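You operate a simulated robot arm through the tools that you are given. There is no shell and no other tool. Be economical: measure what you need, move in short steps, check, and stop when the job is done.

You run a simulated robot arm. Do the job below in one go: nothing can be reset, and whatever is moved stays where it is left.

TASK
Test the relay in the socket at its printed volts: good to the green tray, bad to the red.
Fine: the trays beside the tester; switch off before it comes out.

The check looks at the end state, three seconds after you hand in, the way a careful person would. Anything else that was tipped, shoved, dropped, spilled or broken makes it a failure.

THE ROBOT
A 7-joint arm with a two-finger parallel gripper, fixed in place. Base frame: the origin is at the foot of the arm, x ahead of it, y to its left, z up; the work surface is at about z = 0. Units: m, rad, N and s.
With the tool pointing down near the work surface it reaches from about 0.24 to 0.62 m from the base axis. Its first joint turns from -1.152 to 1.152 rad. Payload 2.6 kg.
Tool frame: the origin (TCP) lies between the finger pads and is the grasp point; the fingertips stand 0.03 m ahead of it; z points along the fingers, y is the line along which they close. Largest opening 0.094 m; finger width 0.028, thickness 0.01; the body of the gripper, 0.05 by 0.096 m, starts 0.055 m behind the TCP.
Orientation is that of the tool frame in the base frame, as [roll, pitch, yaw] about the fixed x, y, z axes, in that order (R = Rz(yaw) Ry(pitch) Rx(roll)). With the fingers straight down and closing along the base's y, the tool's x points along the base's -x, its y along +y and its z along -z.

THE INTERFACE
- The arm moves only by the tool nudge_tool. Its argument "commands" is a list of rows, each an object (a shift or turn left out is 0, a gripper value left out holds the last) with "dp": the shift along the base's x, y, z in cm, a list of three; "rotation": the turn, a rotation vector about the base's x, y, z in rad, a list of three; "claw": the gripper command, from -1 (shut) to 1 (fully open), values between in proportion. In form: [{"dp": [tx, ty, tz], "rotation": [wx, wy, wz], "claw": claw}, ...]. A call has 1 to 10 rows; each row is the pose to reach, as a shift and turn from the pose commanded when the call began. A row lasts 0.2 s, in which the tool goes at most 0.05 m and 0.15 rad; a call with a longer step from one row to the next is refused whole, and so is a gripper value outside its range. Where a pose cannot be reached the arm comes as near as it can. A force on the tool above 40 N (or 10 N above the force at the start of the call, whichever is more), or a blocked arm, ends the call early, and 0.2 s more pass. The fingers move at their own pace (about 0.072 m/s each) and stop on an object; they squeeze with about 23 N. The grip force told is the motor's: it shows also when the fingers shut on nothing. Time passes only in rows, and 0.2 s behind the last, so rows that repeat a pose let the fingers close. It gives the time, the measured TCP pose, the force on the tool (base axes), the opening and the grip force at its end, in the units of the frame above (readings bear some noise), with the torque about the TCP (base axes, N m) and any sound that the robot's microphone picked up.
- Cameras (640 x 400 px; columns grow to the right, rows downward): "scene" is fixed at [0.0297, 0.4284, 0.5692]; the picture's right is [-0.82, -0.57, 0.00], its down [-0.30, 0.43, -0.85] and it looks along [0.49, -0.70, -0.52] (base axes); focal length 315 px, centre (320, 200). "wrist" rides on the gripper at [0.076, 0.014, -0.103] in the tool frame; the picture's right is [-0.18, 0.98, 0.00], its down [-0.75, -0.14, -0.64] and it looks along [-0.63, -0.12, 0.77] (tool axes); focal length 243 px, centre (320, 200). There is no depth. A picture from a camera that has moved, and an enlarged one, comes with that camera's place and axes in the base frame and with its lens.
- snapshot(camera): a new picture of that camera. The clock stands still meanwhile.
- close_up(camera, box): a new picture of the part [left, top, right, bottom] of that camera's present view, enlarged. The clock stands still meanwhile.
- hand_in(): hands the job in; it is judged then, once.

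Work in short steps. Places have to be worked out from the pictures, the camera data and where the tool is seen: move nearer, look again, correct. Check each grasp and each placing, and mend what went wrong. You have 120 turns and 76 pictures in all, those below and enlarged ones among them. Open the gripper and draw the arm clear of the work before you hand the job in, unless the task says otherwise; then end with one line.

The tools are called after ">>>" as name(argument=value, ...) on one line, values as JSON. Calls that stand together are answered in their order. nudge_tool: Moves the arm, as the interface text tells. Its arguments: {"type":"object","properties":{"commands":{"type":"array"}},"required":["commands"]} The other tools are called the same way: snapshot (camera) takes a picture; close_up (camera, box) takes an enlarged picture of a part of a camera's view; hand_in () hands the job in.

At the start:

```text
time_s: 0.0
tcp_pos: [0.374, -0.0476, 0.3678]
tool_rot: [-3.141, -0.001, -3.141]
wrist_force: [0.6, -0.5, 0.4]
wrist_torque: [0.0, 0.0, 0.02]
width: 0.0939
gripper_force: 0.1
```

scene: 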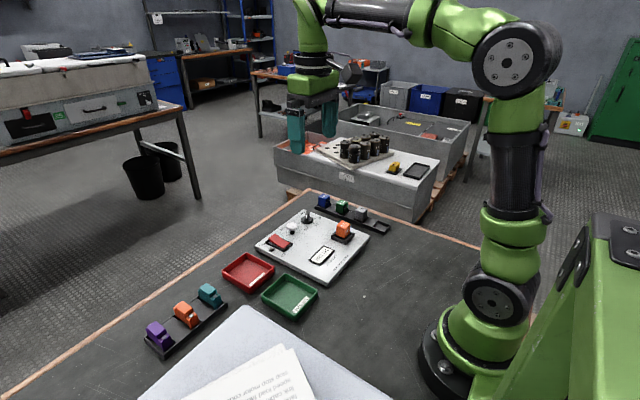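
wrist: 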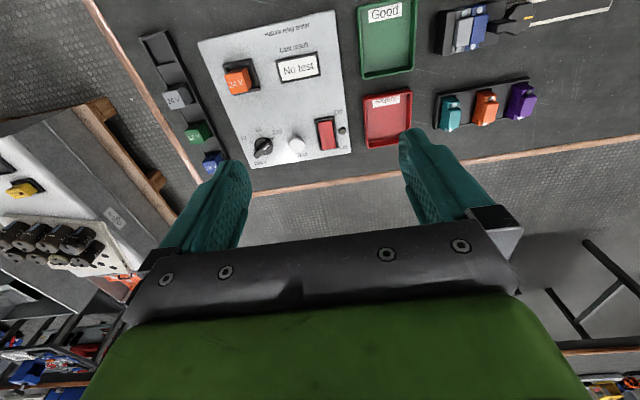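

I see a tester with a socketed orange relay, a rotary knob, a white test button, a red rocker switch and a display. I'll enlarge both views to read labels.

>>> close_up(camera="wrist", box=[190, 0, 370, 170])

>>> close_up(camera="scene", box=[220, 180, 400, 320])

>>> close_up(camera="scene", box=[120, 280, 360, 400])

```text
2.35 times, centred on (280, 85) of wrist
camera zoom: at [0.2975, -0.0341, 0.4694], right [0.18, 0.98, 0.0], down [0.75, -0.14, 0.64], along [0.63, -0.12, -0.77], focal length 571 px, centre (414, 471)
```

zoom: 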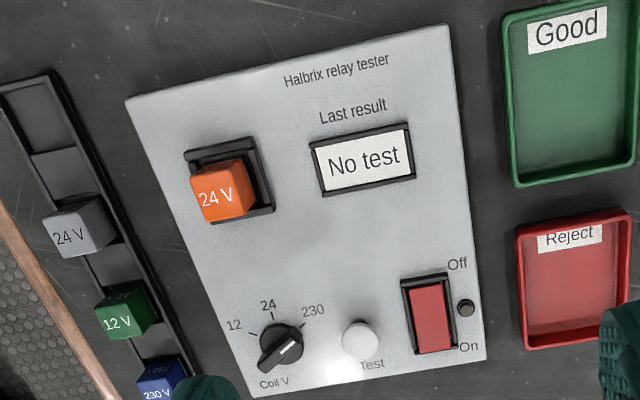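

```text
2.86 times, centred on (310, 250) of scene
camera zoom: at [0.0297, 0.4284, 0.5692], right [-0.82, -0.57, 0.0], down [-0.3, 0.43, -0.85], along [0.49, -0.7, -0.52], focal length 900 px, centre (349, 57)
```

zoom: 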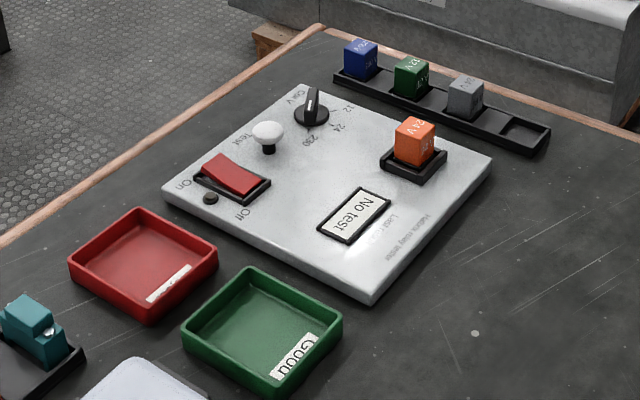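

```text
2.67 times, centred on (240, 340) of scene
camera zoom: at [0.0297, 0.4284, 0.5692], right [-0.82, -0.57, 0.0], down [-0.3, 0.43, -0.85], along [0.49, -0.7, -0.52], focal length 840 px, centre (533, -173)
```

zoom: 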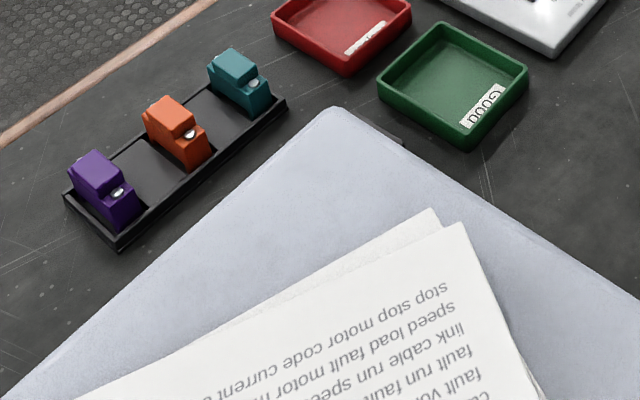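

Panel is at roughly x 0.34–0.53, y -0.22…-0.03. I estimate the knob at about (0.496,-0.184), the button at (0.502,-0.118), the switch at (0.50,-0.058) and the relay at (0.373,-0.175). I'll move lower and closer to read the knob, switch and lamp.

>>> nudge_tool(commands=[{"dp": [0, -3, -4]}, {"dp": [0, -6, -8]}, {"dp": [0, -7, -12]}, {"dp": [0, -7, -14]}])

>>> snapshot(camera="wrist")

```text
time_s: 1.0
tcp_pos: [0.3723, -0.1175, 0.2254]
tool_rot: [-3.14, -0.001, 3.142]
wrist_force: [-0.4, 0.2, -1.1]
wrist_torque: [0.01, 0.04, -0.02]
width: 0.0936
gripper_force: 0.0
```

```text
70 pictures are left
camera wrist: at [0.2967, -0.1047, 0.3283], right [0.18, 0.98, 0.0], down [0.75, -0.14, 0.64], along [0.63, -0.12, -0.77], focal length 243 px, centre (320, 200)
```

wrist: 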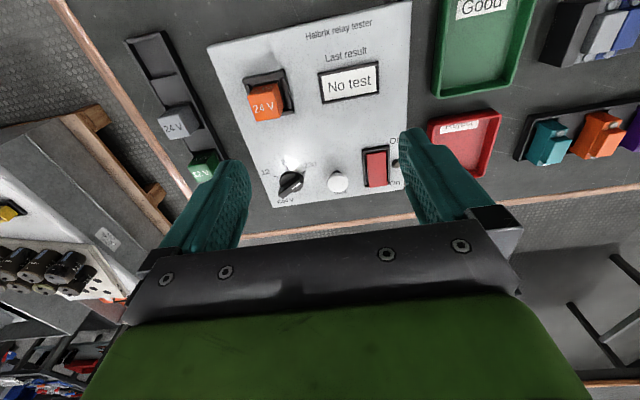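

>>> close_up(camera="wrist", box=[240, 130, 420, 215])

>>> close_up(camera="scene", box=[265, 205, 345, 255])

```text
3.56 times, centred on (330, 172) of wrist
camera zoom: at [0.2967, -0.1047, 0.3283], right [0.18, 0.98, 0.0], down [0.75, -0.14, 0.64], along [0.63, -0.12, -0.77], focal length 863 px, centre (284, 298)
```

zoom: 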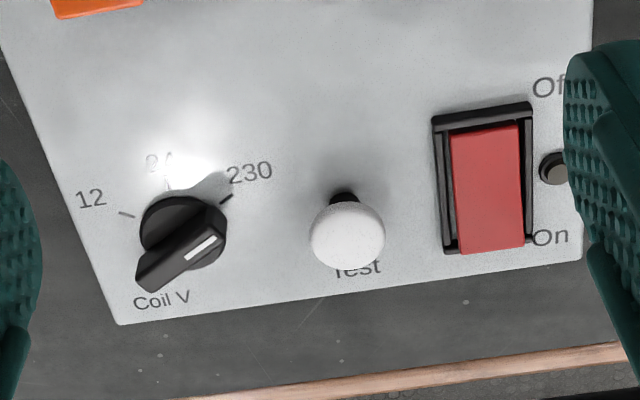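

```text
8.00 times, centred on (305, 230) of scene
camera zoom: at [0.0297, 0.4284, 0.5692], right [-0.82, -0.57, 0.0], down [-0.3, 0.43, -0.85], along [0.49, -0.7, -0.52], focal length 2520 px, centre (440, -40)
```

zoom: 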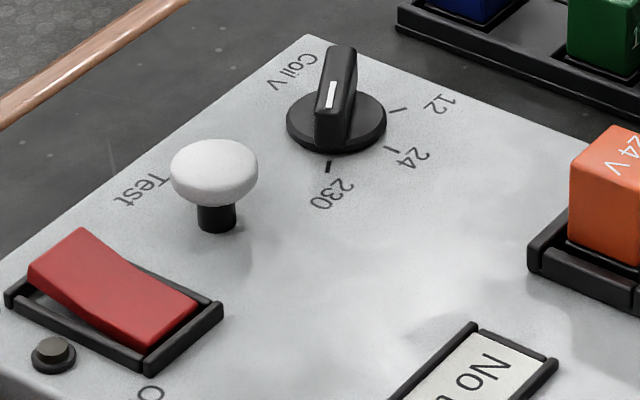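

The rocker is Off (On side raised) and the knob points at 230; it has to point at 24. I put the knob at about (0.503,-0.187), with the bar top at z≈0.046. I'll hover above it, with the fingers turned -1.0 rad to straddle the bar.

>>> nudge_tool(commands=[{"dp": [3, -1, 0], "rotation": [0, 0, -0.14], "claw": -0.1}, {"dp": [6, -3, -2], "rotation": [0, 0, -0.28]}, {"dp": [9, -5, -4], "rotation": [0, 0, -0.42]}, {"dp": [11, -6, -6], "rotation": [0, 0, -0.56]}, {"dp": [13, -7, -8], "rotation": [0, 0, -0.7]}, {"dp": [13, -7, -10], "rotation": [0, 0, -0.84]}, {"dp": [13, -7, -11.5], "rotation": [0, 0, -0.98]}, {"dp": [13, -7, -11.5], "rotation": [0, 0, -0.98]}])

>>> snapshot(camera="wrist")

>>> close_up(camera="scene", box=[250, 165, 370, 255])

```text
time_s: 2.8
tcp_pos: [0.5039, -0.1867, 0.1109]
tool_rot: [-3.141, 0.001, 2.161]
wrist_force: [-0.5, -0.4, -0.9]
wrist_torque: [0.04, 0.0, 0.0]
width: 0.0423
gripper_force: 0.1
```

```text
67 pictures are left
camera wrist: at [0.4738, -0.1156, 0.2125], right [0.92, 0.39, 0.0], down [0.3, -0.7, 0.64], along [0.25, -0.59, -0.77], focal length 243 px, centre (320, 200)
```

wrist: 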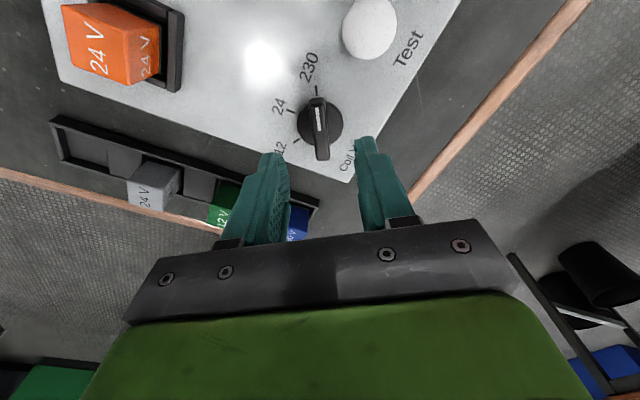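

```text
4.44 times, centred on (310, 210) of scene
camera zoom: at [0.0297, 0.4284, 0.5692], right [-0.82, -0.57, 0.0], down [-0.3, 0.43, -0.85], along [0.49, -0.7, -0.52], focal length 1400 px, centre (364, 156)
```

zoom: 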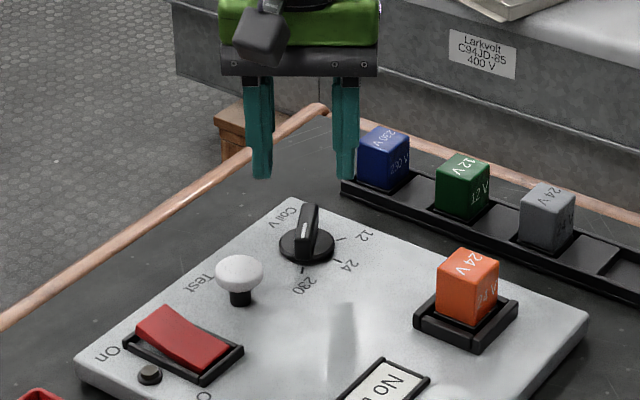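

The bar looks about 5° off the finger axis and is centred at (0.502,-0.184). I'll correct and descend until the tips straddle it, then check before closing.

>>> nudge_tool(commands=[{"dp": [-0.2, 0.3, -1.5], "rotation": [0, 0, -0.08]}, {"dp": [-0.2, 0.3, -3], "rotation": [0, 0, -0.08]}, {"dp": [-0.2, 0.3, -4.3], "rotation": [0, 0, -0.08]}, {"dp": [-0.2, 0.3, -4.3], "rotation": [0, 0, -0.08]}])

>>> snapshot(camera="wrist")

>>> close_up(camera="scene", box=[265, 190, 345, 240])

```text
time_s: 3.8
tcp_pos: [0.5016, -0.1842, 0.0679]
tool_rot: [-3.141, 0.0, 2.084]
wrist_force: [0.5, -1.1, -0.2]
wrist_torque: [0.01, -0.01, -0.01]
width: 0.0424
gripper_force: 0.1
```

```text
65 pictures are left
camera wrist: at [0.4765, -0.1118, 0.1703], right [0.95, 0.32, 0.0], down [0.25, -0.73, 0.64], along [0.21, -0.61, -0.77], focal length 243 px, centre (320, 200)
```

wrist: 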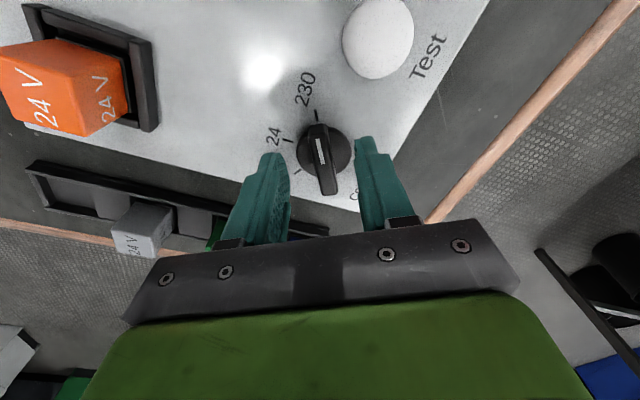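

```text
8.00 times, centred on (305, 215) of scene
camera zoom: at [0.0297, 0.4284, 0.5692], right [-0.82, -0.57, 0.0], down [-0.3, 0.43, -0.85], along [0.49, -0.7, -0.52], focal length 2520 px, centre (440, 80)
```

zoom: 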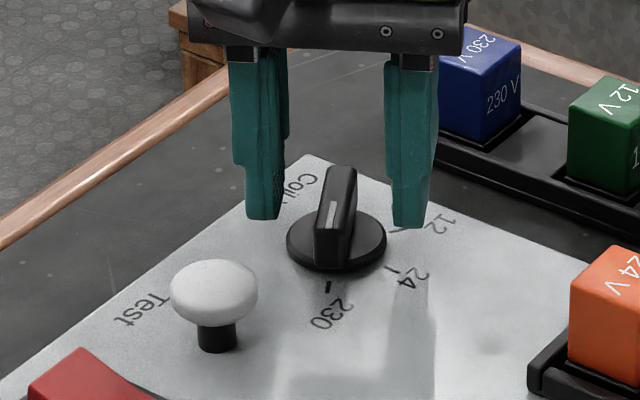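

The bar is centred between the tips. I'll go down 3 mm and close.

>>> nudge_tool(commands=[{"dp": [0, 0, -0.3]}, {"dp": [0, 0, -0.3], "claw": -1}, {"dp": [0, 0, -0.3]}, {"dp": [0, 0, -0.3]}, {"dp": [0, 0, -0.3]}])

```text
time_s: 5.0
tcp_pos: [0.503, -0.1829, 0.0659]
tool_rot: [3.139, 0.0, 2.086]
wrist_force: [14.8, 2.4, -6.2]
wrist_torque: [-0.01, -0.24, 0.89]
width: 0.0116
gripper_force: 44.6
```

Gripped at 11.6 mm, with some side force pulling towards +x. I'll shift the tool slightly to relieve it, then turn the knob +1.03 rad.

>>> nudge_tool(commands=[{"dp": [0.2, 0.1, 0]}, {"dp": [0.2, 0.1, 0]}])

```text
time_s: 5.6
tcp_pos: [0.5033, -0.1826, 0.0652]
tool_rot: [-3.141, -0.001, 2.081]
wrist_force: [-11.2, 8.3, 5.8]
wrist_torque: [-0.53, -0.4, 1.09]
width: 0.0118
gripper_force: 45.3
```

>>> nudge_tool(commands=[{"dp": [-0.1, 0, 0], "rotation": [0, 0, 0.1]}, {"dp": [-0.1, 0, 0], "rotation": [0, 0, 0.2]}, {"dp": [-0.1, 0, 0], "rotation": [0, 0, 0.3]}, {"dp": [-0.1, 0, 0], "rotation": [0, 0, 0.4]}])

```text
time_s: 6.6
tcp_pos: [0.5025, -0.1843, 0.0648]
tool_rot: [-3.14, -0.002, 2.482]
wrist_force: [-13.6, 0.2, 1.9]
wrist_torque: [-0.15, 0.15, -0.02]
width: 0.0118
gripper_force: 45.5
```

Turning works. I'll continue towards 24.

>>> nudge_tool(commands=[{"dp": [0, 0, 0], "rotation": [0, 0, 0.12]}, {"dp": [0, 0, 0], "rotation": [0, 0, 0.24]}, {"dp": [0, 0, 0], "rotation": [0, 0, 0.36]}, {"dp": [0, 0, 0], "rotation": [0, 0, 0.48]}, {"dp": [0, 0, 0], "rotation": [0, 0, 0.6]}, {"dp": [0, 0, 0], "rotation": [0, 0, 0.65]}])

>>> snapshot(camera="wrist")

>>> close_up(camera="scene", box=[265, 190, 345, 240])

```text
time_s: 8.0
tcp_pos: [0.4991, -0.1878, 0.0655]
tool_rot: [-3.135, -0.005, 3.132]
wrist_force: [-29.5, -13.6, 0.7]
wrist_torque: [-0.21, 0.14, -0.08]
width: 0.0118
gripper_force: 45.5
```

```text
63 pictures are left
camera wrist: at [0.425, -0.1726, 0.1682], right [0.19, 0.98, -0.01], down [0.76, -0.14, 0.64], along [0.63, -0.13, -0.77], focal length 243 px, centre (320, 200)
```

wrist: 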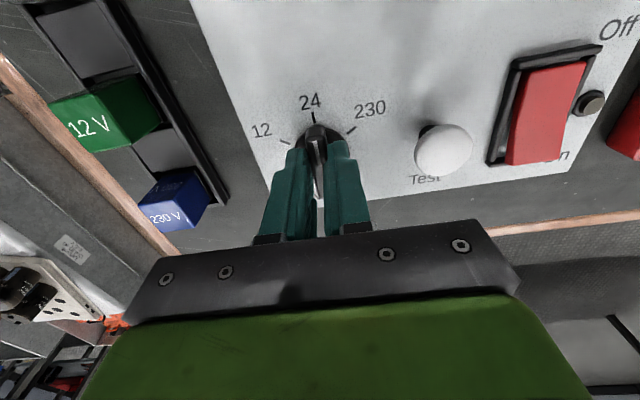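

```text
8.00 times, centred on (305, 215) of scene
camera zoom: at [0.0297, 0.4284, 0.5692], right [-0.82, -0.57, 0.0], down [-0.3, 0.43, -0.85], along [0.49, -0.7, -0.52], focal length 2520 px, centre (440, 80)
```

zoom: 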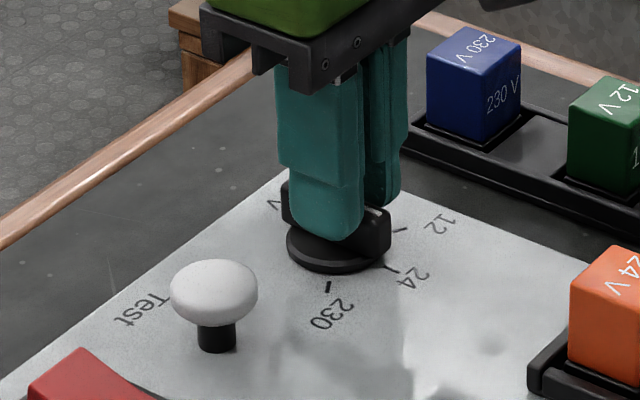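

The knob is now at 24, but the commanded position is about 4 mm off the knob's centre. I'll relieve that, open a little and rise.

>>> nudge_tool(commands=[{"dp": [-0.4, -0.4, 0]}, {"dp": [-0.4, -0.4, 0]}, {"dp": [-0.4, -0.4, 0], "claw": -0.4}, {"dp": [-0.4, -0.4, 0]}, {"dp": [-0.4, -0.4, 3]}, {"dp": [-0.4, -0.4, 7]}])

>>> snapshot(camera="wrist")

>>> snapshot(camera="scene")

```text
time_s: 9.4
tcp_pos: [0.4993, -0.1857, 0.1365]
tool_rot: [3.141, 0.0, 3.131]
wrist_force: [-0.1, 0.0, 0.3]
wrist_torque: [0.0, -0.01, -0.02]
width: 0.0282
gripper_force: 0.1
```

```text
61 pictures are left
camera wrist: at [0.423, -0.172, 0.2389], right [0.19, 0.98, 0.0], down [0.75, -0.15, 0.64], along [0.63, -0.12, -0.77], focal length 243 px, centre (320, 200)
```

wrist: 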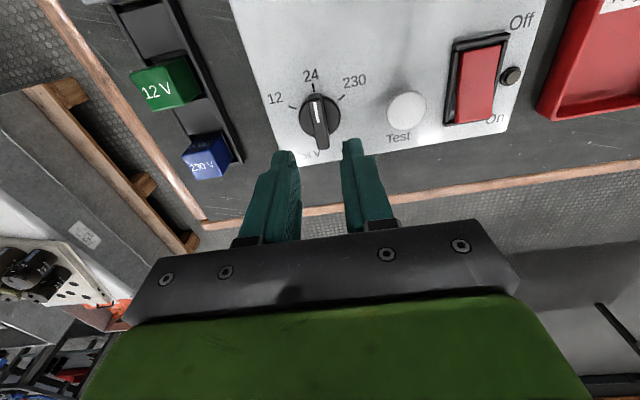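

```text
60 pictures are left
```

scene: 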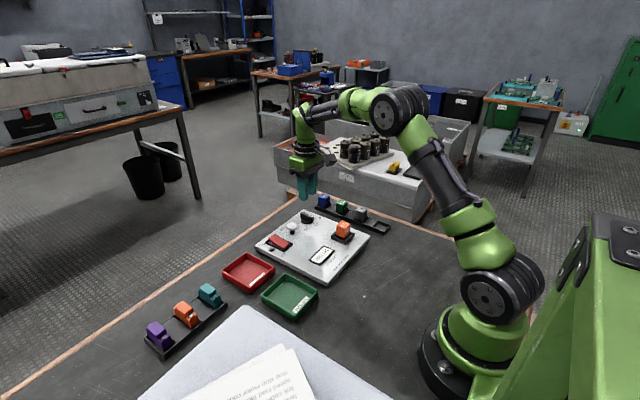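

>>> close_up(camera="wrist", box=[250, 50, 370, 170])

>>> close_up(camera="wrist", box=[380, 0, 560, 150])

```text
3.33 times, centred on (310, 110) of wrist
camera zoom: at [0.423, -0.172, 0.2389], right [0.19, 0.98, 0.0], down [0.75, -0.15, 0.64], along [0.63, -0.12, -0.77], focal length 809 px, centre (353, 500)
```

zoom: 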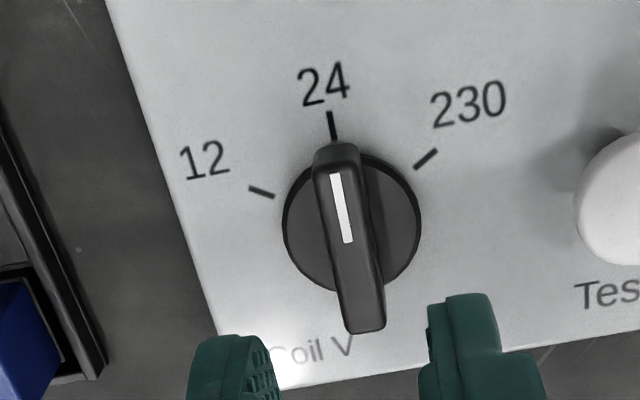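

```text
2.67 times, centred on (470, 75) of wrist
camera zoom: at [0.423, -0.172, 0.2389], right [0.19, 0.98, 0.0], down [0.75, -0.15, 0.64], along [0.63, -0.12, -0.77], focal length 647 px, centre (-80, 533)
```

zoom: 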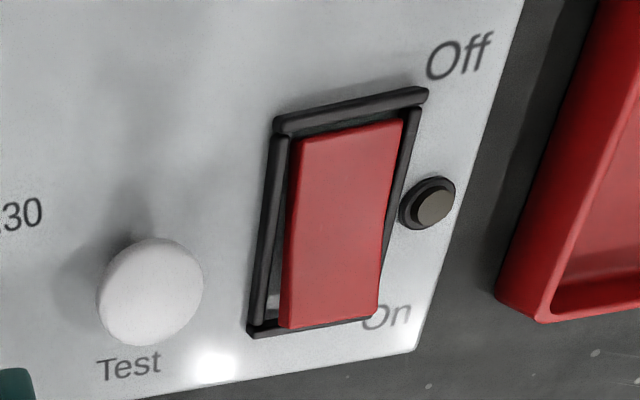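

The knob is confirmed at 24. Next is the switch: the raised "On" end is near (0.522,-0.060). I'll close the fingers and move above it.

>>> nudge_tool(commands=[{"dp": [0, 3, 0], "claw": -1}, {"dp": [1, 7, 0]}, {"dp": [2.3, 11, -1]}, {"dp": [2.3, 12.6, -3]}, {"dp": [2.3, 12.6, -4.5]}])

>>> snapshot(camera="wrist")

>>> close_up(camera="scene", box=[240, 190, 340, 265])

```text
time_s: 10.6
tcp_pos: [0.5225, -0.0604, 0.0914]
tool_rot: [-3.141, 0.002, 3.133]
wrist_force: [0.3, 0.4, 1.1]
wrist_torque: [0.01, 0.02, -0.01]
width: 0.0
gripper_force: 23.1
```

```text
57 pictures are left
camera wrist: at [0.4462, -0.0459, 0.1935], right [0.19, 0.98, 0.0], down [0.75, -0.15, 0.64], along [0.63, -0.12, -0.77], focal length 243 px, centre (320, 200)
```

wrist: 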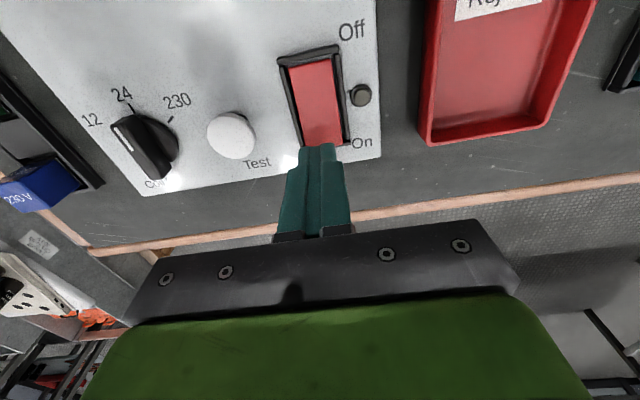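

```text
5.33 times, centred on (290, 228) of scene
camera zoom: at [0.0297, 0.4284, 0.5692], right [-0.82, -0.57, 0.0], down [-0.3, 0.43, -0.85], along [0.49, -0.7, -0.52], focal length 1680 px, centre (480, 53)
```

zoom: 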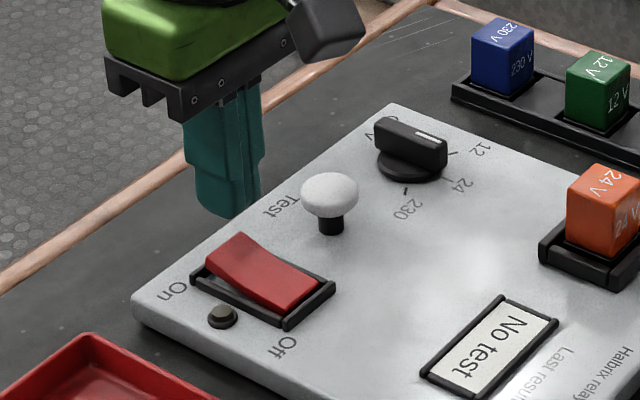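

Aligned. I'll shift 5 mm back and press down in small steps, watching the force.

>>> nudge_tool(commands=[{"dp": [-0.5, 0.1, -0.8]}, {"dp": [-0.5, 0.1, -1.4]}, {"dp": [-0.5, 0.1, -1.8]}, {"dp": [-0.5, 0.1, -2.2]}, {"dp": [-0.5, 0.1, -2.4]}])

>>> close_up(camera="scene", box=[240, 190, 340, 265])

```text
time_s: 11.8
tcp_pos: [0.5173, -0.0603, 0.0671]
tool_rot: [3.141, -0.001, 3.131]
wrist_force: [0.3, 0.4, 1.0]
wrist_torque: [-0.04, -0.03, -0.01]
width: 0.0002
gripper_force: 22.8
```

```text
5.33 times, centred on (290, 228) of scene
camera zoom: at [0.0297, 0.4284, 0.5692], right [-0.82, -0.57, 0.0], down [-0.3, 0.43, -0.85], along [0.49, -0.7, -0.52], focal length 1680 px, centre (480, 53)
```

zoom: 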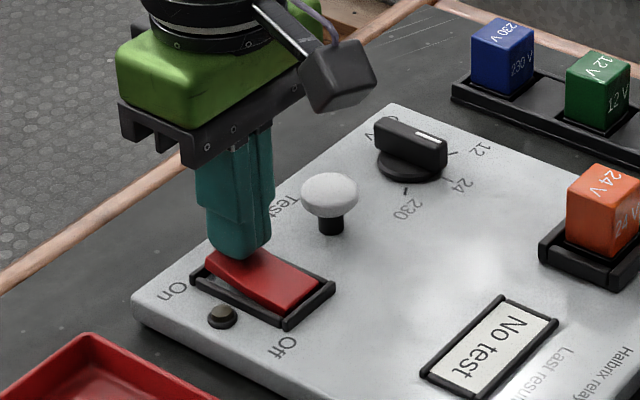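

It is touching and the rocker is starting to tip. I'll press further.

>>> nudge_tool(commands=[{"dp": [0, 0, -0.2]}, {"dp": [0, 0, -0.4]}, {"dp": [0, 0, -0.6]}, {"dp": [0, 0, -0.8]}, {"dp": [0, 0, -0.9]}])

>>> close_up(camera="scene", box=[240, 190, 340, 265])

```text
time_s: 13.1
tcp_pos: [0.519, -0.0603, 0.0633]
tool_rot: [-3.142, 0.009, 3.131]
wrist_force: [-0.1, -0.1, 1.8]
wrist_torque: [-0.01, 0.04, 0.02]
width: 0.0001
gripper_force: 23.0
heard: click
stopped in row 5: the force on the tool passed its limit at 41 N (the readings are from after the stop); the commanded pose is now the measured one
```

```text
5.33 times, centred on (290, 228) of scene
camera zoom: at [0.0297, 0.4284, 0.5692], right [-0.82, -0.57, 0.0], down [-0.3, 0.43, -0.85], along [0.49, -0.7, -0.52], focal length 1680 px, centre (480, 53)
```

zoom: 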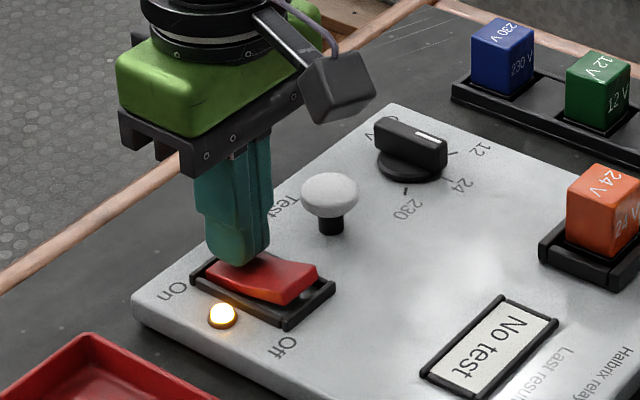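

The lamp is on. I'll lift and move over the white Test button at about (0.503,-0.117).

>>> nudge_tool(commands=[{"dp": [0, 0, 2]}, {"dp": [-0.5, 0, 4]}, {"dp": [-1.6, -3, 4]}, {"dp": [-1.6, -5.7, 3.5]}, {"dp": [-1.6, -5.7, 2.8]}])

>>> snapshot(camera="wrist")

>>> close_up(camera="scene", box=[240, 190, 360, 280])

```text
time_s: 14.3
tcp_pos: [0.5028, -0.1184, 0.0903]
tool_rot: [-3.14, 0.008, 3.131]
wrist_force: [-0.7, 0.6, -0.4]
wrist_torque: [0.04, -0.01, 0.04]
width: 0.0
gripper_force: 23.3
```

```text
53 pictures are left
camera wrist: at [0.4254, -0.1032, 0.1912], right [0.19, 0.98, 0.0], down [0.75, -0.15, 0.65], along [0.64, -0.13, -0.76], focal length 243 px, centre (320, 200)
```

wrist: 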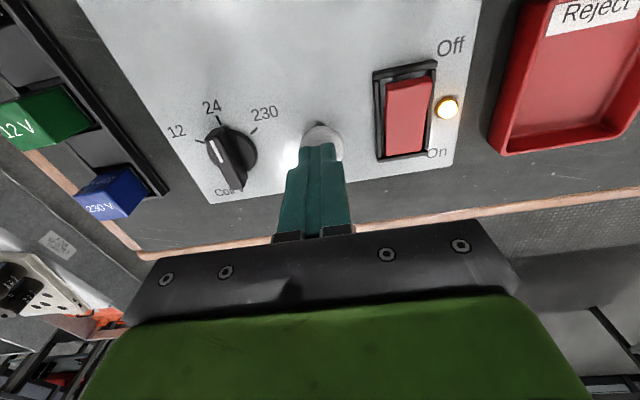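

```text
4.44 times, centred on (300, 235) of scene
camera zoom: at [0.0297, 0.4284, 0.5692], right [-0.82, -0.57, 0.0], down [-0.3, 0.43, -0.85], along [0.49, -0.7, -0.52], focal length 1400 px, centre (409, 44)
```

zoom: 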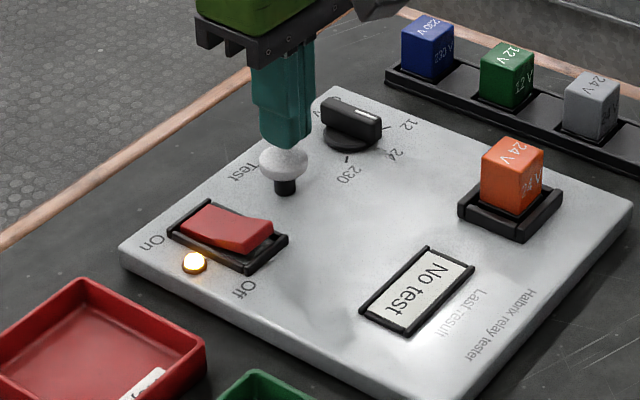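

Nearly centred. I'll press down gently.

>>> nudge_tool(commands=[{"dp": [-0.3, 0.2, -0.4]}, {"dp": [-0.3, 0.2, -0.8]}, {"dp": [-0.3, 0.2, -1.1]}, {"dp": [-0.3, 0.2, -1.4]}, {"dp": [-0.3, 0.2, -1.7]}, {"dp": [-0.3, 0.2, -2.0]}])

>>> close_up(camera="scene", box=[240, 190, 360, 280])

```text
time_s: 15.7
tcp_pos: [0.4996, -0.117, 0.0695]
tool_rot: [-3.141, 0.009, 3.131]
wrist_force: [-0.5, -1.5, 1.8]
wrist_torque: [-0.02, 0.05, -0.02]
width: 0.0
gripper_force: 22.4
heard: click
```

```text
4.44 times, centred on (300, 235) of scene
camera zoom: at [0.0297, 0.4284, 0.5692], right [-0.82, -0.57, 0.0], down [-0.3, 0.43, -0.85], along [0.49, -0.7, -0.52], focal length 1400 px, centre (409, 44)
```

zoom: 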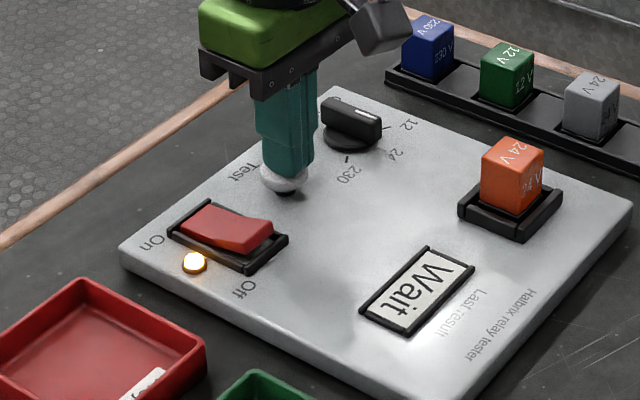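

It clicked and the display says "Wait". I'll keep holding for a moment in case it's hold-to-test.

>>> nudge_tool(commands=[{"dp": [0, 0, 0]}, {"dp": [0, 0, 0]}, {"dp": [0, 0, 0]}, {"dp": [0, 0, 0]}, {"dp": [0, 0, 0]}, {"dp": [0, 0, 0]}, {"dp": [0, 0, 0]}, {"dp": [0, 0, 0]}, {"dp": [0, 0, 0]}, {"dp": [0, 0, 0]}])

>>> close_up(camera="scene", box=[240, 190, 360, 280])

```text
time_s: 17.9
tcp_pos: [0.499, -0.1145, 0.07]
tool_rot: [-3.142, 0.009, 3.131]
wrist_force: [1.3, -0.3, 3.0]
wrist_torque: [0.0, 0.01, -0.01]
width: 0.0
gripper_force: 22.9
```

```text
4.44 times, centred on (300, 235) of scene
camera zoom: at [0.0297, 0.4284, 0.5692], right [-0.82, -0.57, 0.0], down [-0.3, 0.43, -0.85], along [0.49, -0.7, -0.52], focal length 1400 px, centre (409, 44)
```

zoom: 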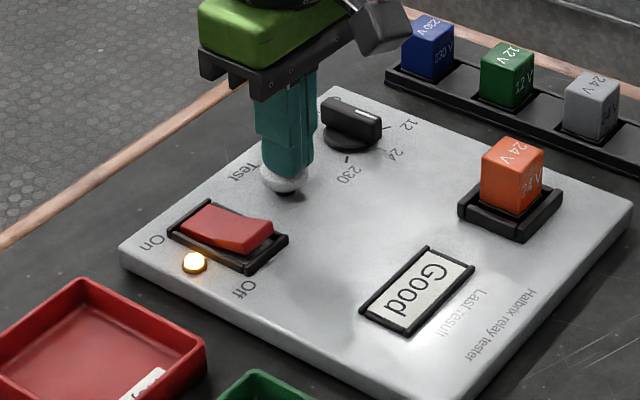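

Result: Good. Next is switching off: I'll lift, go to the Off end at about (0.478,-0.060), and look.

>>> nudge_tool(commands=[{"dp": [0, 0, 2]}, {"dp": [0, 0, 4]}, {"dp": [-1, 2, 4]}, {"dp": [-2.1, 5.5, 3.5]}, {"dp": [-2.1, 5.5, 2]}])

>>> snapshot(camera="wrist")

>>> close_up(camera="scene", box=[240, 190, 360, 280])

```text
time_s: 19.1
tcp_pos: [0.4784, -0.0609, 0.0908]
tool_rot: [-3.141, 0.008, 3.131]
wrist_force: [-1.0, -0.4, -0.4]
wrist_torque: [0.0, -0.03, 0.0]
width: 0.0
gripper_force: 22.8
```

```text
49 pictures are left
camera wrist: at [0.4018, -0.0466, 0.1925], right [0.19, 0.98, 0.0], down [0.75, -0.15, 0.65], along [0.64, -0.13, -0.76], focal length 243 px, centre (320, 200)
```

wrist: 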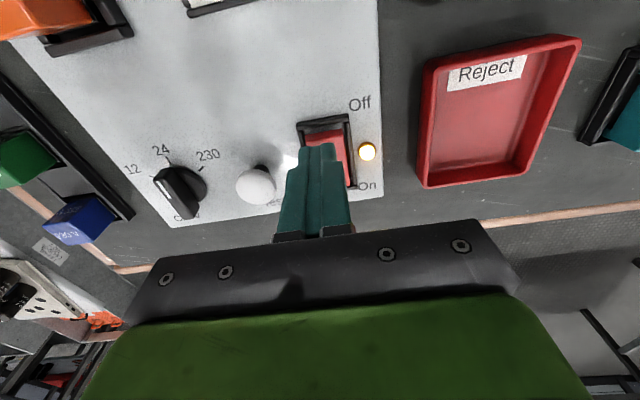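

```text
4.44 times, centred on (300, 235) of scene
camera zoom: at [0.0297, 0.4284, 0.5692], right [-0.82, -0.57, 0.0], down [-0.3, 0.43, -0.85], along [0.49, -0.7, -0.52], focal length 1400 px, centre (409, 44)
```

zoom: 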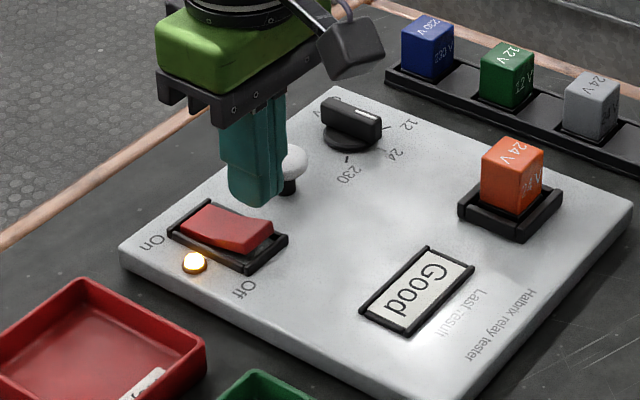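

Positioned over the Off end, so I'll press.

>>> nudge_tool(commands=[{"dp": [0, 0.1, -0.8]}, {"dp": [0, 0.1, -1.5]}, {"dp": [0, 0.1, -2.0]}, {"dp": [0, 0.1, -2.4]}, {"dp": [0, 0.1, -2.6]}, {"dp": [0, 0.1, -2.8]}, {"dp": [0, 0.1, -3.0]}, {"dp": [0, 0.1, -3.2]}, {"dp": [0, 0.1, -3.3]}])

>>> close_up(camera="scene", box=[240, 190, 360, 280])

```text
time_s: 21.0
tcp_pos: [0.4803, -0.0603, 0.0605]
tool_rot: [-3.141, 0.012, 3.13]
wrist_force: [-1.0, 0.3, 1.8]
wrist_torque: [0.0, 0.01, 0.0]
width: 0.0002
gripper_force: 23.0
heard: click
stopped in row 9: the force on the tool passed its limit at 43 N (the readings are from after the stop); the commanded pose is now the measured one
```

```text
4.44 times, centred on (300, 235) of scene
camera zoom: at [0.0297, 0.4284, 0.5692], right [-0.82, -0.57, 0.0], down [-0.3, 0.43, -0.85], along [0.49, -0.7, -0.52], focal length 1400 px, centre (409, 44)
```

zoom: 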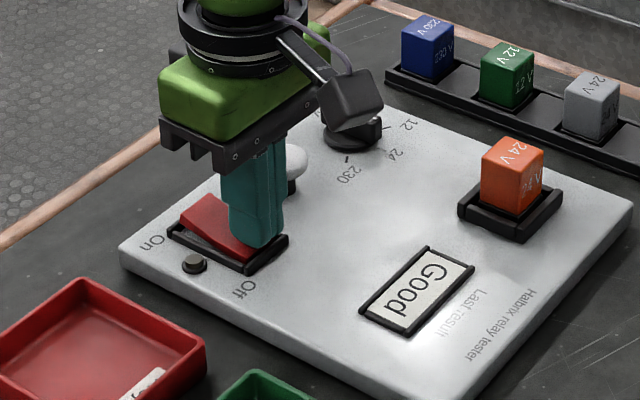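

Off: lamp dark, and "Good" still shown. I'll raise and go above the relay at about (0.375,-0.177) with the gripper at about 52 mm.

>>> nudge_tool(commands=[{"dp": [0, 0, 4]}, {"dp": [0, 0, 8]}, {"dp": [-3, -3, 9], "claw": 0.1}, {"dp": [-6, -6, 9]}, {"dp": [-9, -9, 9]}, {"dp": [-10.6, -11.6, 9]}, {"dp": [-10.6, -11.6, 8.5]}])

>>> snapshot(camera="wrist")

>>> close_up(camera="scene", box=[280, 180, 400, 270])

```text
time_s: 22.6
tcp_pos: [0.3721, -0.1758, 0.1448]
tool_rot: [-3.14, 0.01, 3.13]
wrist_force: [0.0, -0.3, 0.2]
wrist_torque: [-0.05, 0.0, -0.02]
width: 0.0518
gripper_force: 0.0
```

```text
46 pictures are left
camera wrist: at [0.2956, -0.1622, 0.2468], right [0.2, 0.98, 0.0], down [0.74, -0.15, 0.65], along [0.64, -0.13, -0.76], focal length 243 px, centre (320, 200)
```

wrist: 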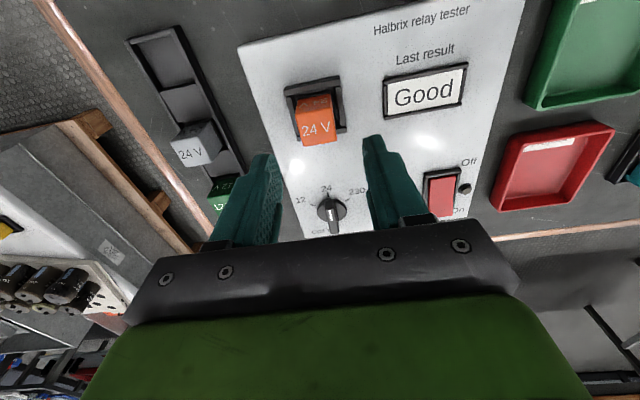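

```text
4.44 times, centred on (340, 225) of scene
camera zoom: at [0.0297, 0.4284, 0.5692], right [-0.82, -0.57, 0.0], down [-0.3, 0.43, -0.85], along [0.49, -0.7, -0.52], focal length 1400 px, centre (231, 89)
```

zoom: 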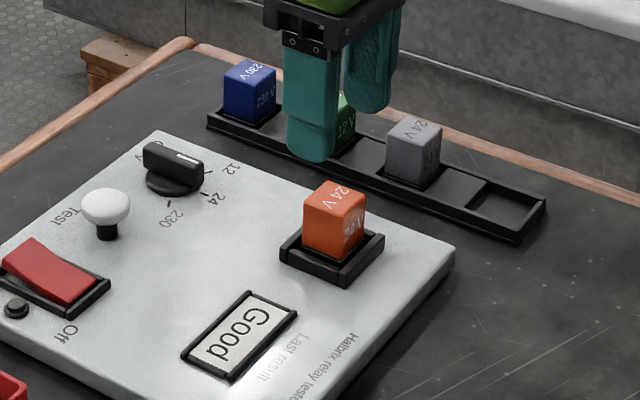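

I get the relay top centre at about (0.376,-0.180,0.066) and about 29 mm wide. I'll descend part-way and check.

>>> nudge_tool(commands=[{"dp": [0.4, -0.4, -2]}, {"dp": [0.4, -0.4, -4]}, {"dp": [0.4, -0.4, -4]}])

>>> snapshot(camera="wrist")

>>> close_up(camera="scene", box=[300, 190, 380, 250])

```text
time_s: 23.4
tcp_pos: [0.3764, -0.1812, 0.1062]
tool_rot: [3.141, 0.013, 3.13]
wrist_force: [-0.1, 0.4, -0.8]
wrist_torque: [0.01, 0.01, -0.02]
width: 0.0517
gripper_force: 0.0
```

```text
44 pictures are left
camera wrist: at [0.2997, -0.1661, 0.2065], right [0.2, 0.98, 0.0], down [0.74, -0.15, 0.65], along [0.64, -0.13, -0.76], focal length 243 px, centre (320, 200)
```

wrist: 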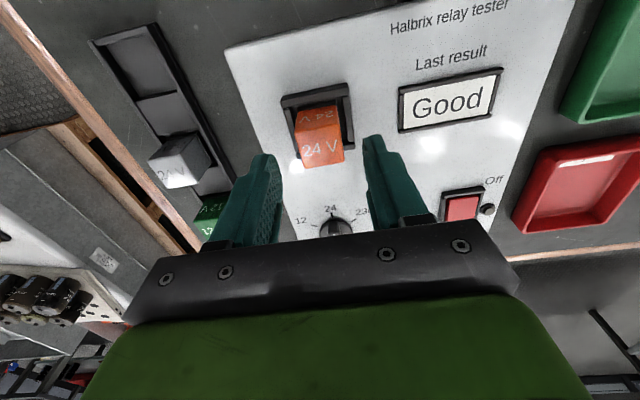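

```text
6.67 times, centred on (340, 220) of scene
camera zoom: at [0.0297, 0.4284, 0.5692], right [-0.82, -0.57, 0.0], down [-0.3, 0.43, -0.85], along [0.49, -0.7, -0.52], focal length 2100 px, centre (187, 67)
```

zoom: 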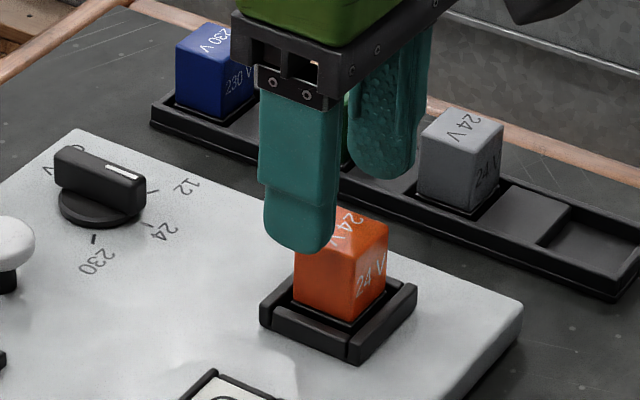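

Well centred. I'll descend with the tips just above the socket frame, then close.

>>> nudge_tool(commands=[{"dp": [0, -0.05, -1.5]}, {"dp": [0, -0.05, -3]}, {"dp": [0, -0.05, -3.5]}, {"dp": [0, -0.05, -3.5]}])

>>> close_up(camera="scene", box=[300, 190, 380, 250])

```text
time_s: 24.4
tcp_pos: [0.3776, -0.1805, 0.0703]
tool_rot: [-3.14, 0.01, 3.129]
wrist_force: [0.8, -0.1, 0.4]
wrist_torque: [0.02, 0.0, 0.02]
width: 0.0515
gripper_force: 0.0
```

```text
6.67 times, centred on (340, 220) of scene
camera zoom: at [0.0297, 0.4284, 0.5692], right [-0.82, -0.57, 0.0], down [-0.3, 0.43, -0.85], along [0.49, -0.7, -0.52], focal length 2100 px, centre (187, 67)
```

zoom: 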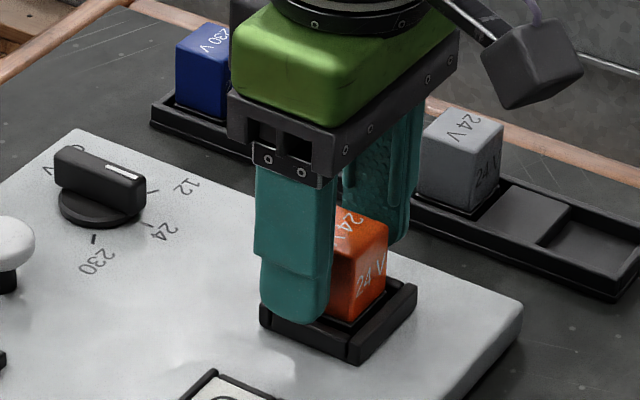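

>>> nudge_tool(commands=[{"dp": [0, 0, 0], "claw": -1}, {"dp": [0, 0, 0]}, {"dp": [0, 0, 0]}, {"dp": [0, 0, 0]}])

>>> close_up(camera="scene", box=[300, 190, 380, 250])

```text
time_s: 25.4
tcp_pos: [0.3769, -0.1798, 0.0711]
tool_rot: [3.142, 0.011, 3.129]
wrist_force: [-0.4, -0.6, 0.8]
wrist_torque: [-0.04, 0.02, -0.01]
width: 0.0291
gripper_force: 23.0
```

```text
6.67 times, centred on (340, 220) of scene
camera zoom: at [0.0297, 0.4284, 0.5692], right [-0.82, -0.57, 0.0], down [-0.3, 0.43, -0.85], along [0.49, -0.7, -0.52], focal length 2100 px, centre (187, 67)
```

zoom: 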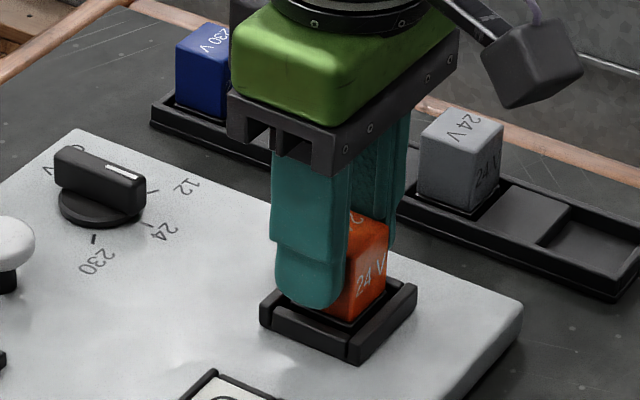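

Gripped at 29 mm with little side force. I'll pull straight up.

>>> nudge_tool(commands=[{"dp": [0, 0, 0.5]}, {"dp": [0, 0, 1]}, {"dp": [0, 0, 2]}, {"dp": [0, 0, 4]}, {"dp": [0, 0, 7]}, {"dp": [0, 0, 9]}])

>>> snapshot(camera="scene")

>>> snapshot(camera="wrist")

```text
time_s: 26.8
tcp_pos: [0.3762, -0.1797, 0.1606]
tool_rot: [-3.141, 0.01, 3.13]
wrist_force: [-0.7, 0.0, 0.6]
wrist_torque: [0.01, -0.03, 0.02]
width: 0.0001
gripper_force: 23.2
```

```text
40 pictures are left
```

scene: 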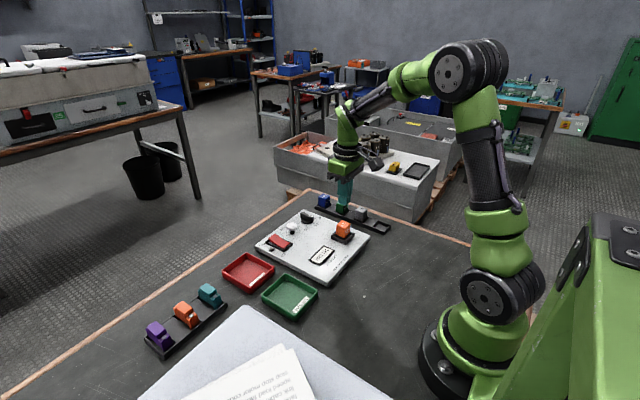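

```text
39 pictures are left
camera wrist: at [0.2987, -0.1661, 0.2627], right [0.2, 0.98, 0.0], down [0.74, -0.15, 0.65], along [0.64, -0.13, -0.76], focal length 243 px, centre (320, 200)
```

wrist: 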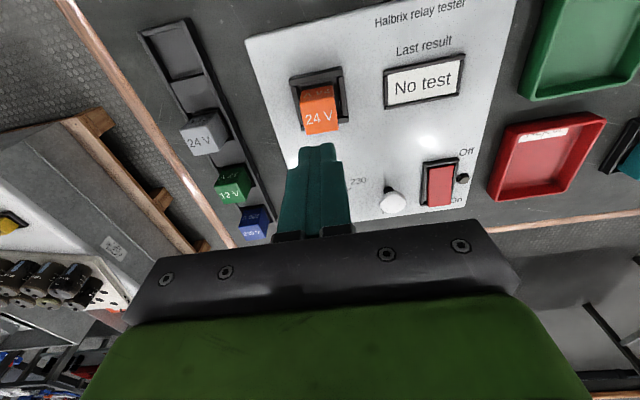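

The gripper slipped off and the relay stayed in the socket; the display reset to "No test". I'll look closely at the relay.

>>> close_up(camera="scene", box=[300, 200, 380, 250])

>>> close_up(camera="wrist", box=[260, 40, 480, 180])

```text
8.00 times, centred on (340, 225) of scene
camera zoom: at [0.0297, 0.4284, 0.5692], right [-0.82, -0.57, 0.0], down [-0.3, 0.43, -0.85], along [0.49, -0.7, -0.52], focal length 2520 px, centre (160, 0)
```

zoom: 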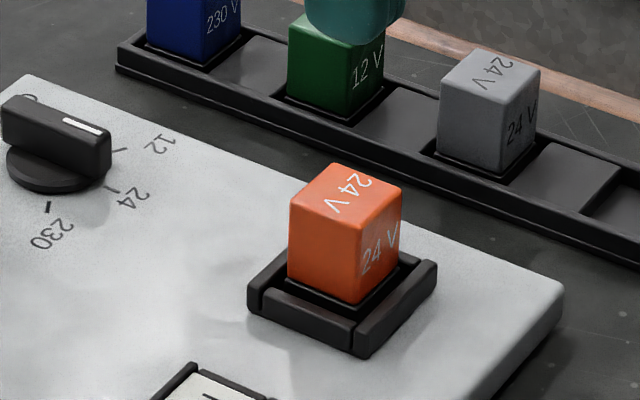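

```text
2.86 times, centred on (370, 110) of wrist
camera zoom: at [0.2987, -0.1661, 0.2627], right [0.2, 0.98, 0.0], down [0.74, -0.15, 0.65], along [0.64, -0.13, -0.76], focal length 693 px, centre (177, 457)
```

zoom: 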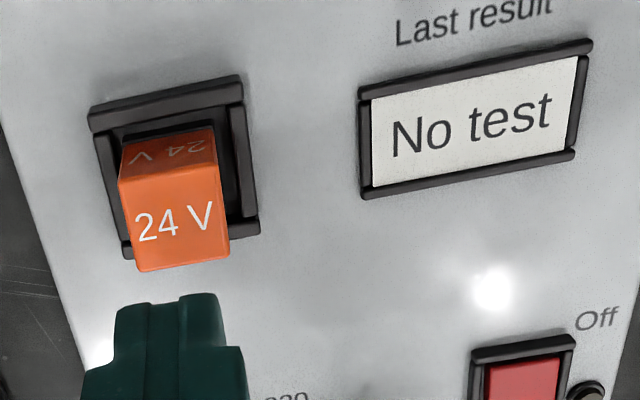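

The relay still sits squarely in its socket, so the grip slipped against the socket's hold. I'll regrip a little deeper and pull slowly.

>>> nudge_tool(commands=[{"dp": [0, -0.1, 0], "claw": 0.1}, {"dp": [0, -0.1, 0]}, {"dp": [0, -0.1, -3]}, {"dp": [0, -0.1, -6]}, {"dp": [0, -0.1, -8]}, {"dp": [0, -0.1, -9]}, {"dp": [0, -0.1, -9.3]}, {"dp": [0, -0.1, -9.5]}])

>>> snapshot(camera="wrist")

>>> close_up(camera="scene", box=[300, 200, 380, 250])

```text
time_s: 28.6
tcp_pos: [0.3782, -0.1801, 0.0639]
tool_rot: [-3.141, 0.01, 3.131]
wrist_force: [-0.7, -0.8, -0.7]
wrist_torque: [0.02, -0.02, 0.02]
width: 0.0518
gripper_force: 0.2
```

```text
36 pictures are left
camera wrist: at [0.3009, -0.1665, 0.1666], right [0.2, 0.98, 0.0], down [0.74, -0.15, 0.65], along [0.64, -0.13, -0.76], focal length 243 px, centre (320, 200)
```

wrist: 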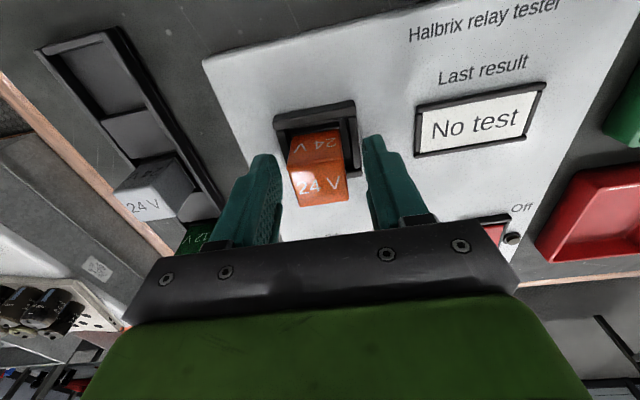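

```text
8.00 times, centred on (340, 225) of scene
camera zoom: at [0.0297, 0.4284, 0.5692], right [-0.82, -0.57, 0.0], down [-0.3, 0.43, -0.85], along [0.49, -0.7, -0.52], focal length 2520 px, centre (160, 0)
```

zoom: 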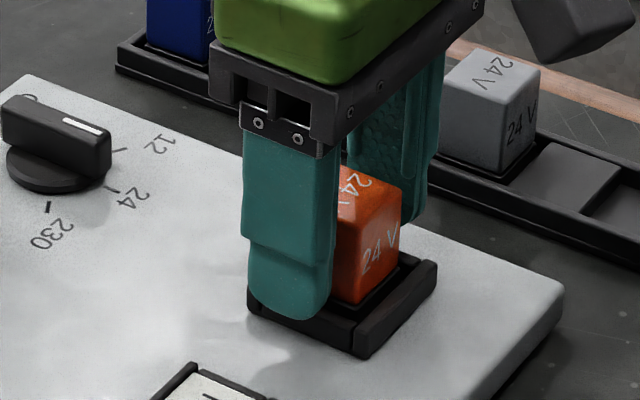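

No contact at tip height 0.034, and the tips may be level with the frame. I'll rise 3 mm and close.

>>> nudge_tool(commands=[{"dp": [-0.1, 0, 0.3]}, {"dp": [-0.1, 0, 0.3], "claw": -1}, {"dp": [-0.1, 0, 0.3]}, {"dp": [-0.1, 0, 0.3]}, {"dp": [-0.1, 0, 0.3]}])

```text
time_s: 29.8
tcp_pos: [0.3771, -0.1812, 0.0686]
tool_rot: [-3.141, 0.01, 3.13]
wrist_force: [-0.2, 0.2, 0.6]
wrist_torque: [0.01, 0.03, 0.02]
width: 0.0334
gripper_force: 23.7
```

>>> close_up(camera="scene", box=[310, 205, 370, 245])

>>> close_up(camera="wrist", box=[240, 80, 400, 240])

```text
10.00 times, centred on (340, 225) of scene
camera zoom: at [0.0297, 0.4284, 0.5692], right [-0.82, -0.57, 0.0], down [-0.3, 0.43, -0.85], along [0.49, -0.7, -0.52], focal length 3151 px, centre (120, -50)
```

zoom: 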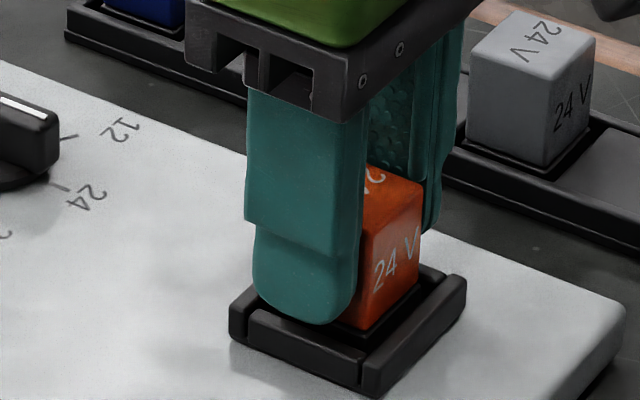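

```text
2.50 times, centred on (320, 160) of wrist
camera zoom: at [0.2999, -0.1667, 0.1695], right [0.2, 0.98, 0.0], down [0.74, -0.15, 0.65], along [0.64, -0.13, -0.76], focal length 606 px, centre (320, 300)
```

zoom: 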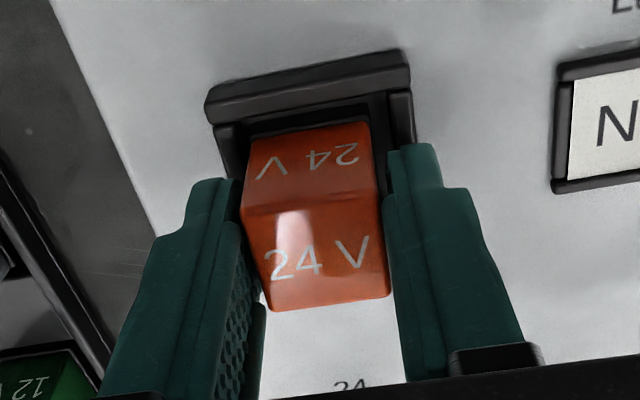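

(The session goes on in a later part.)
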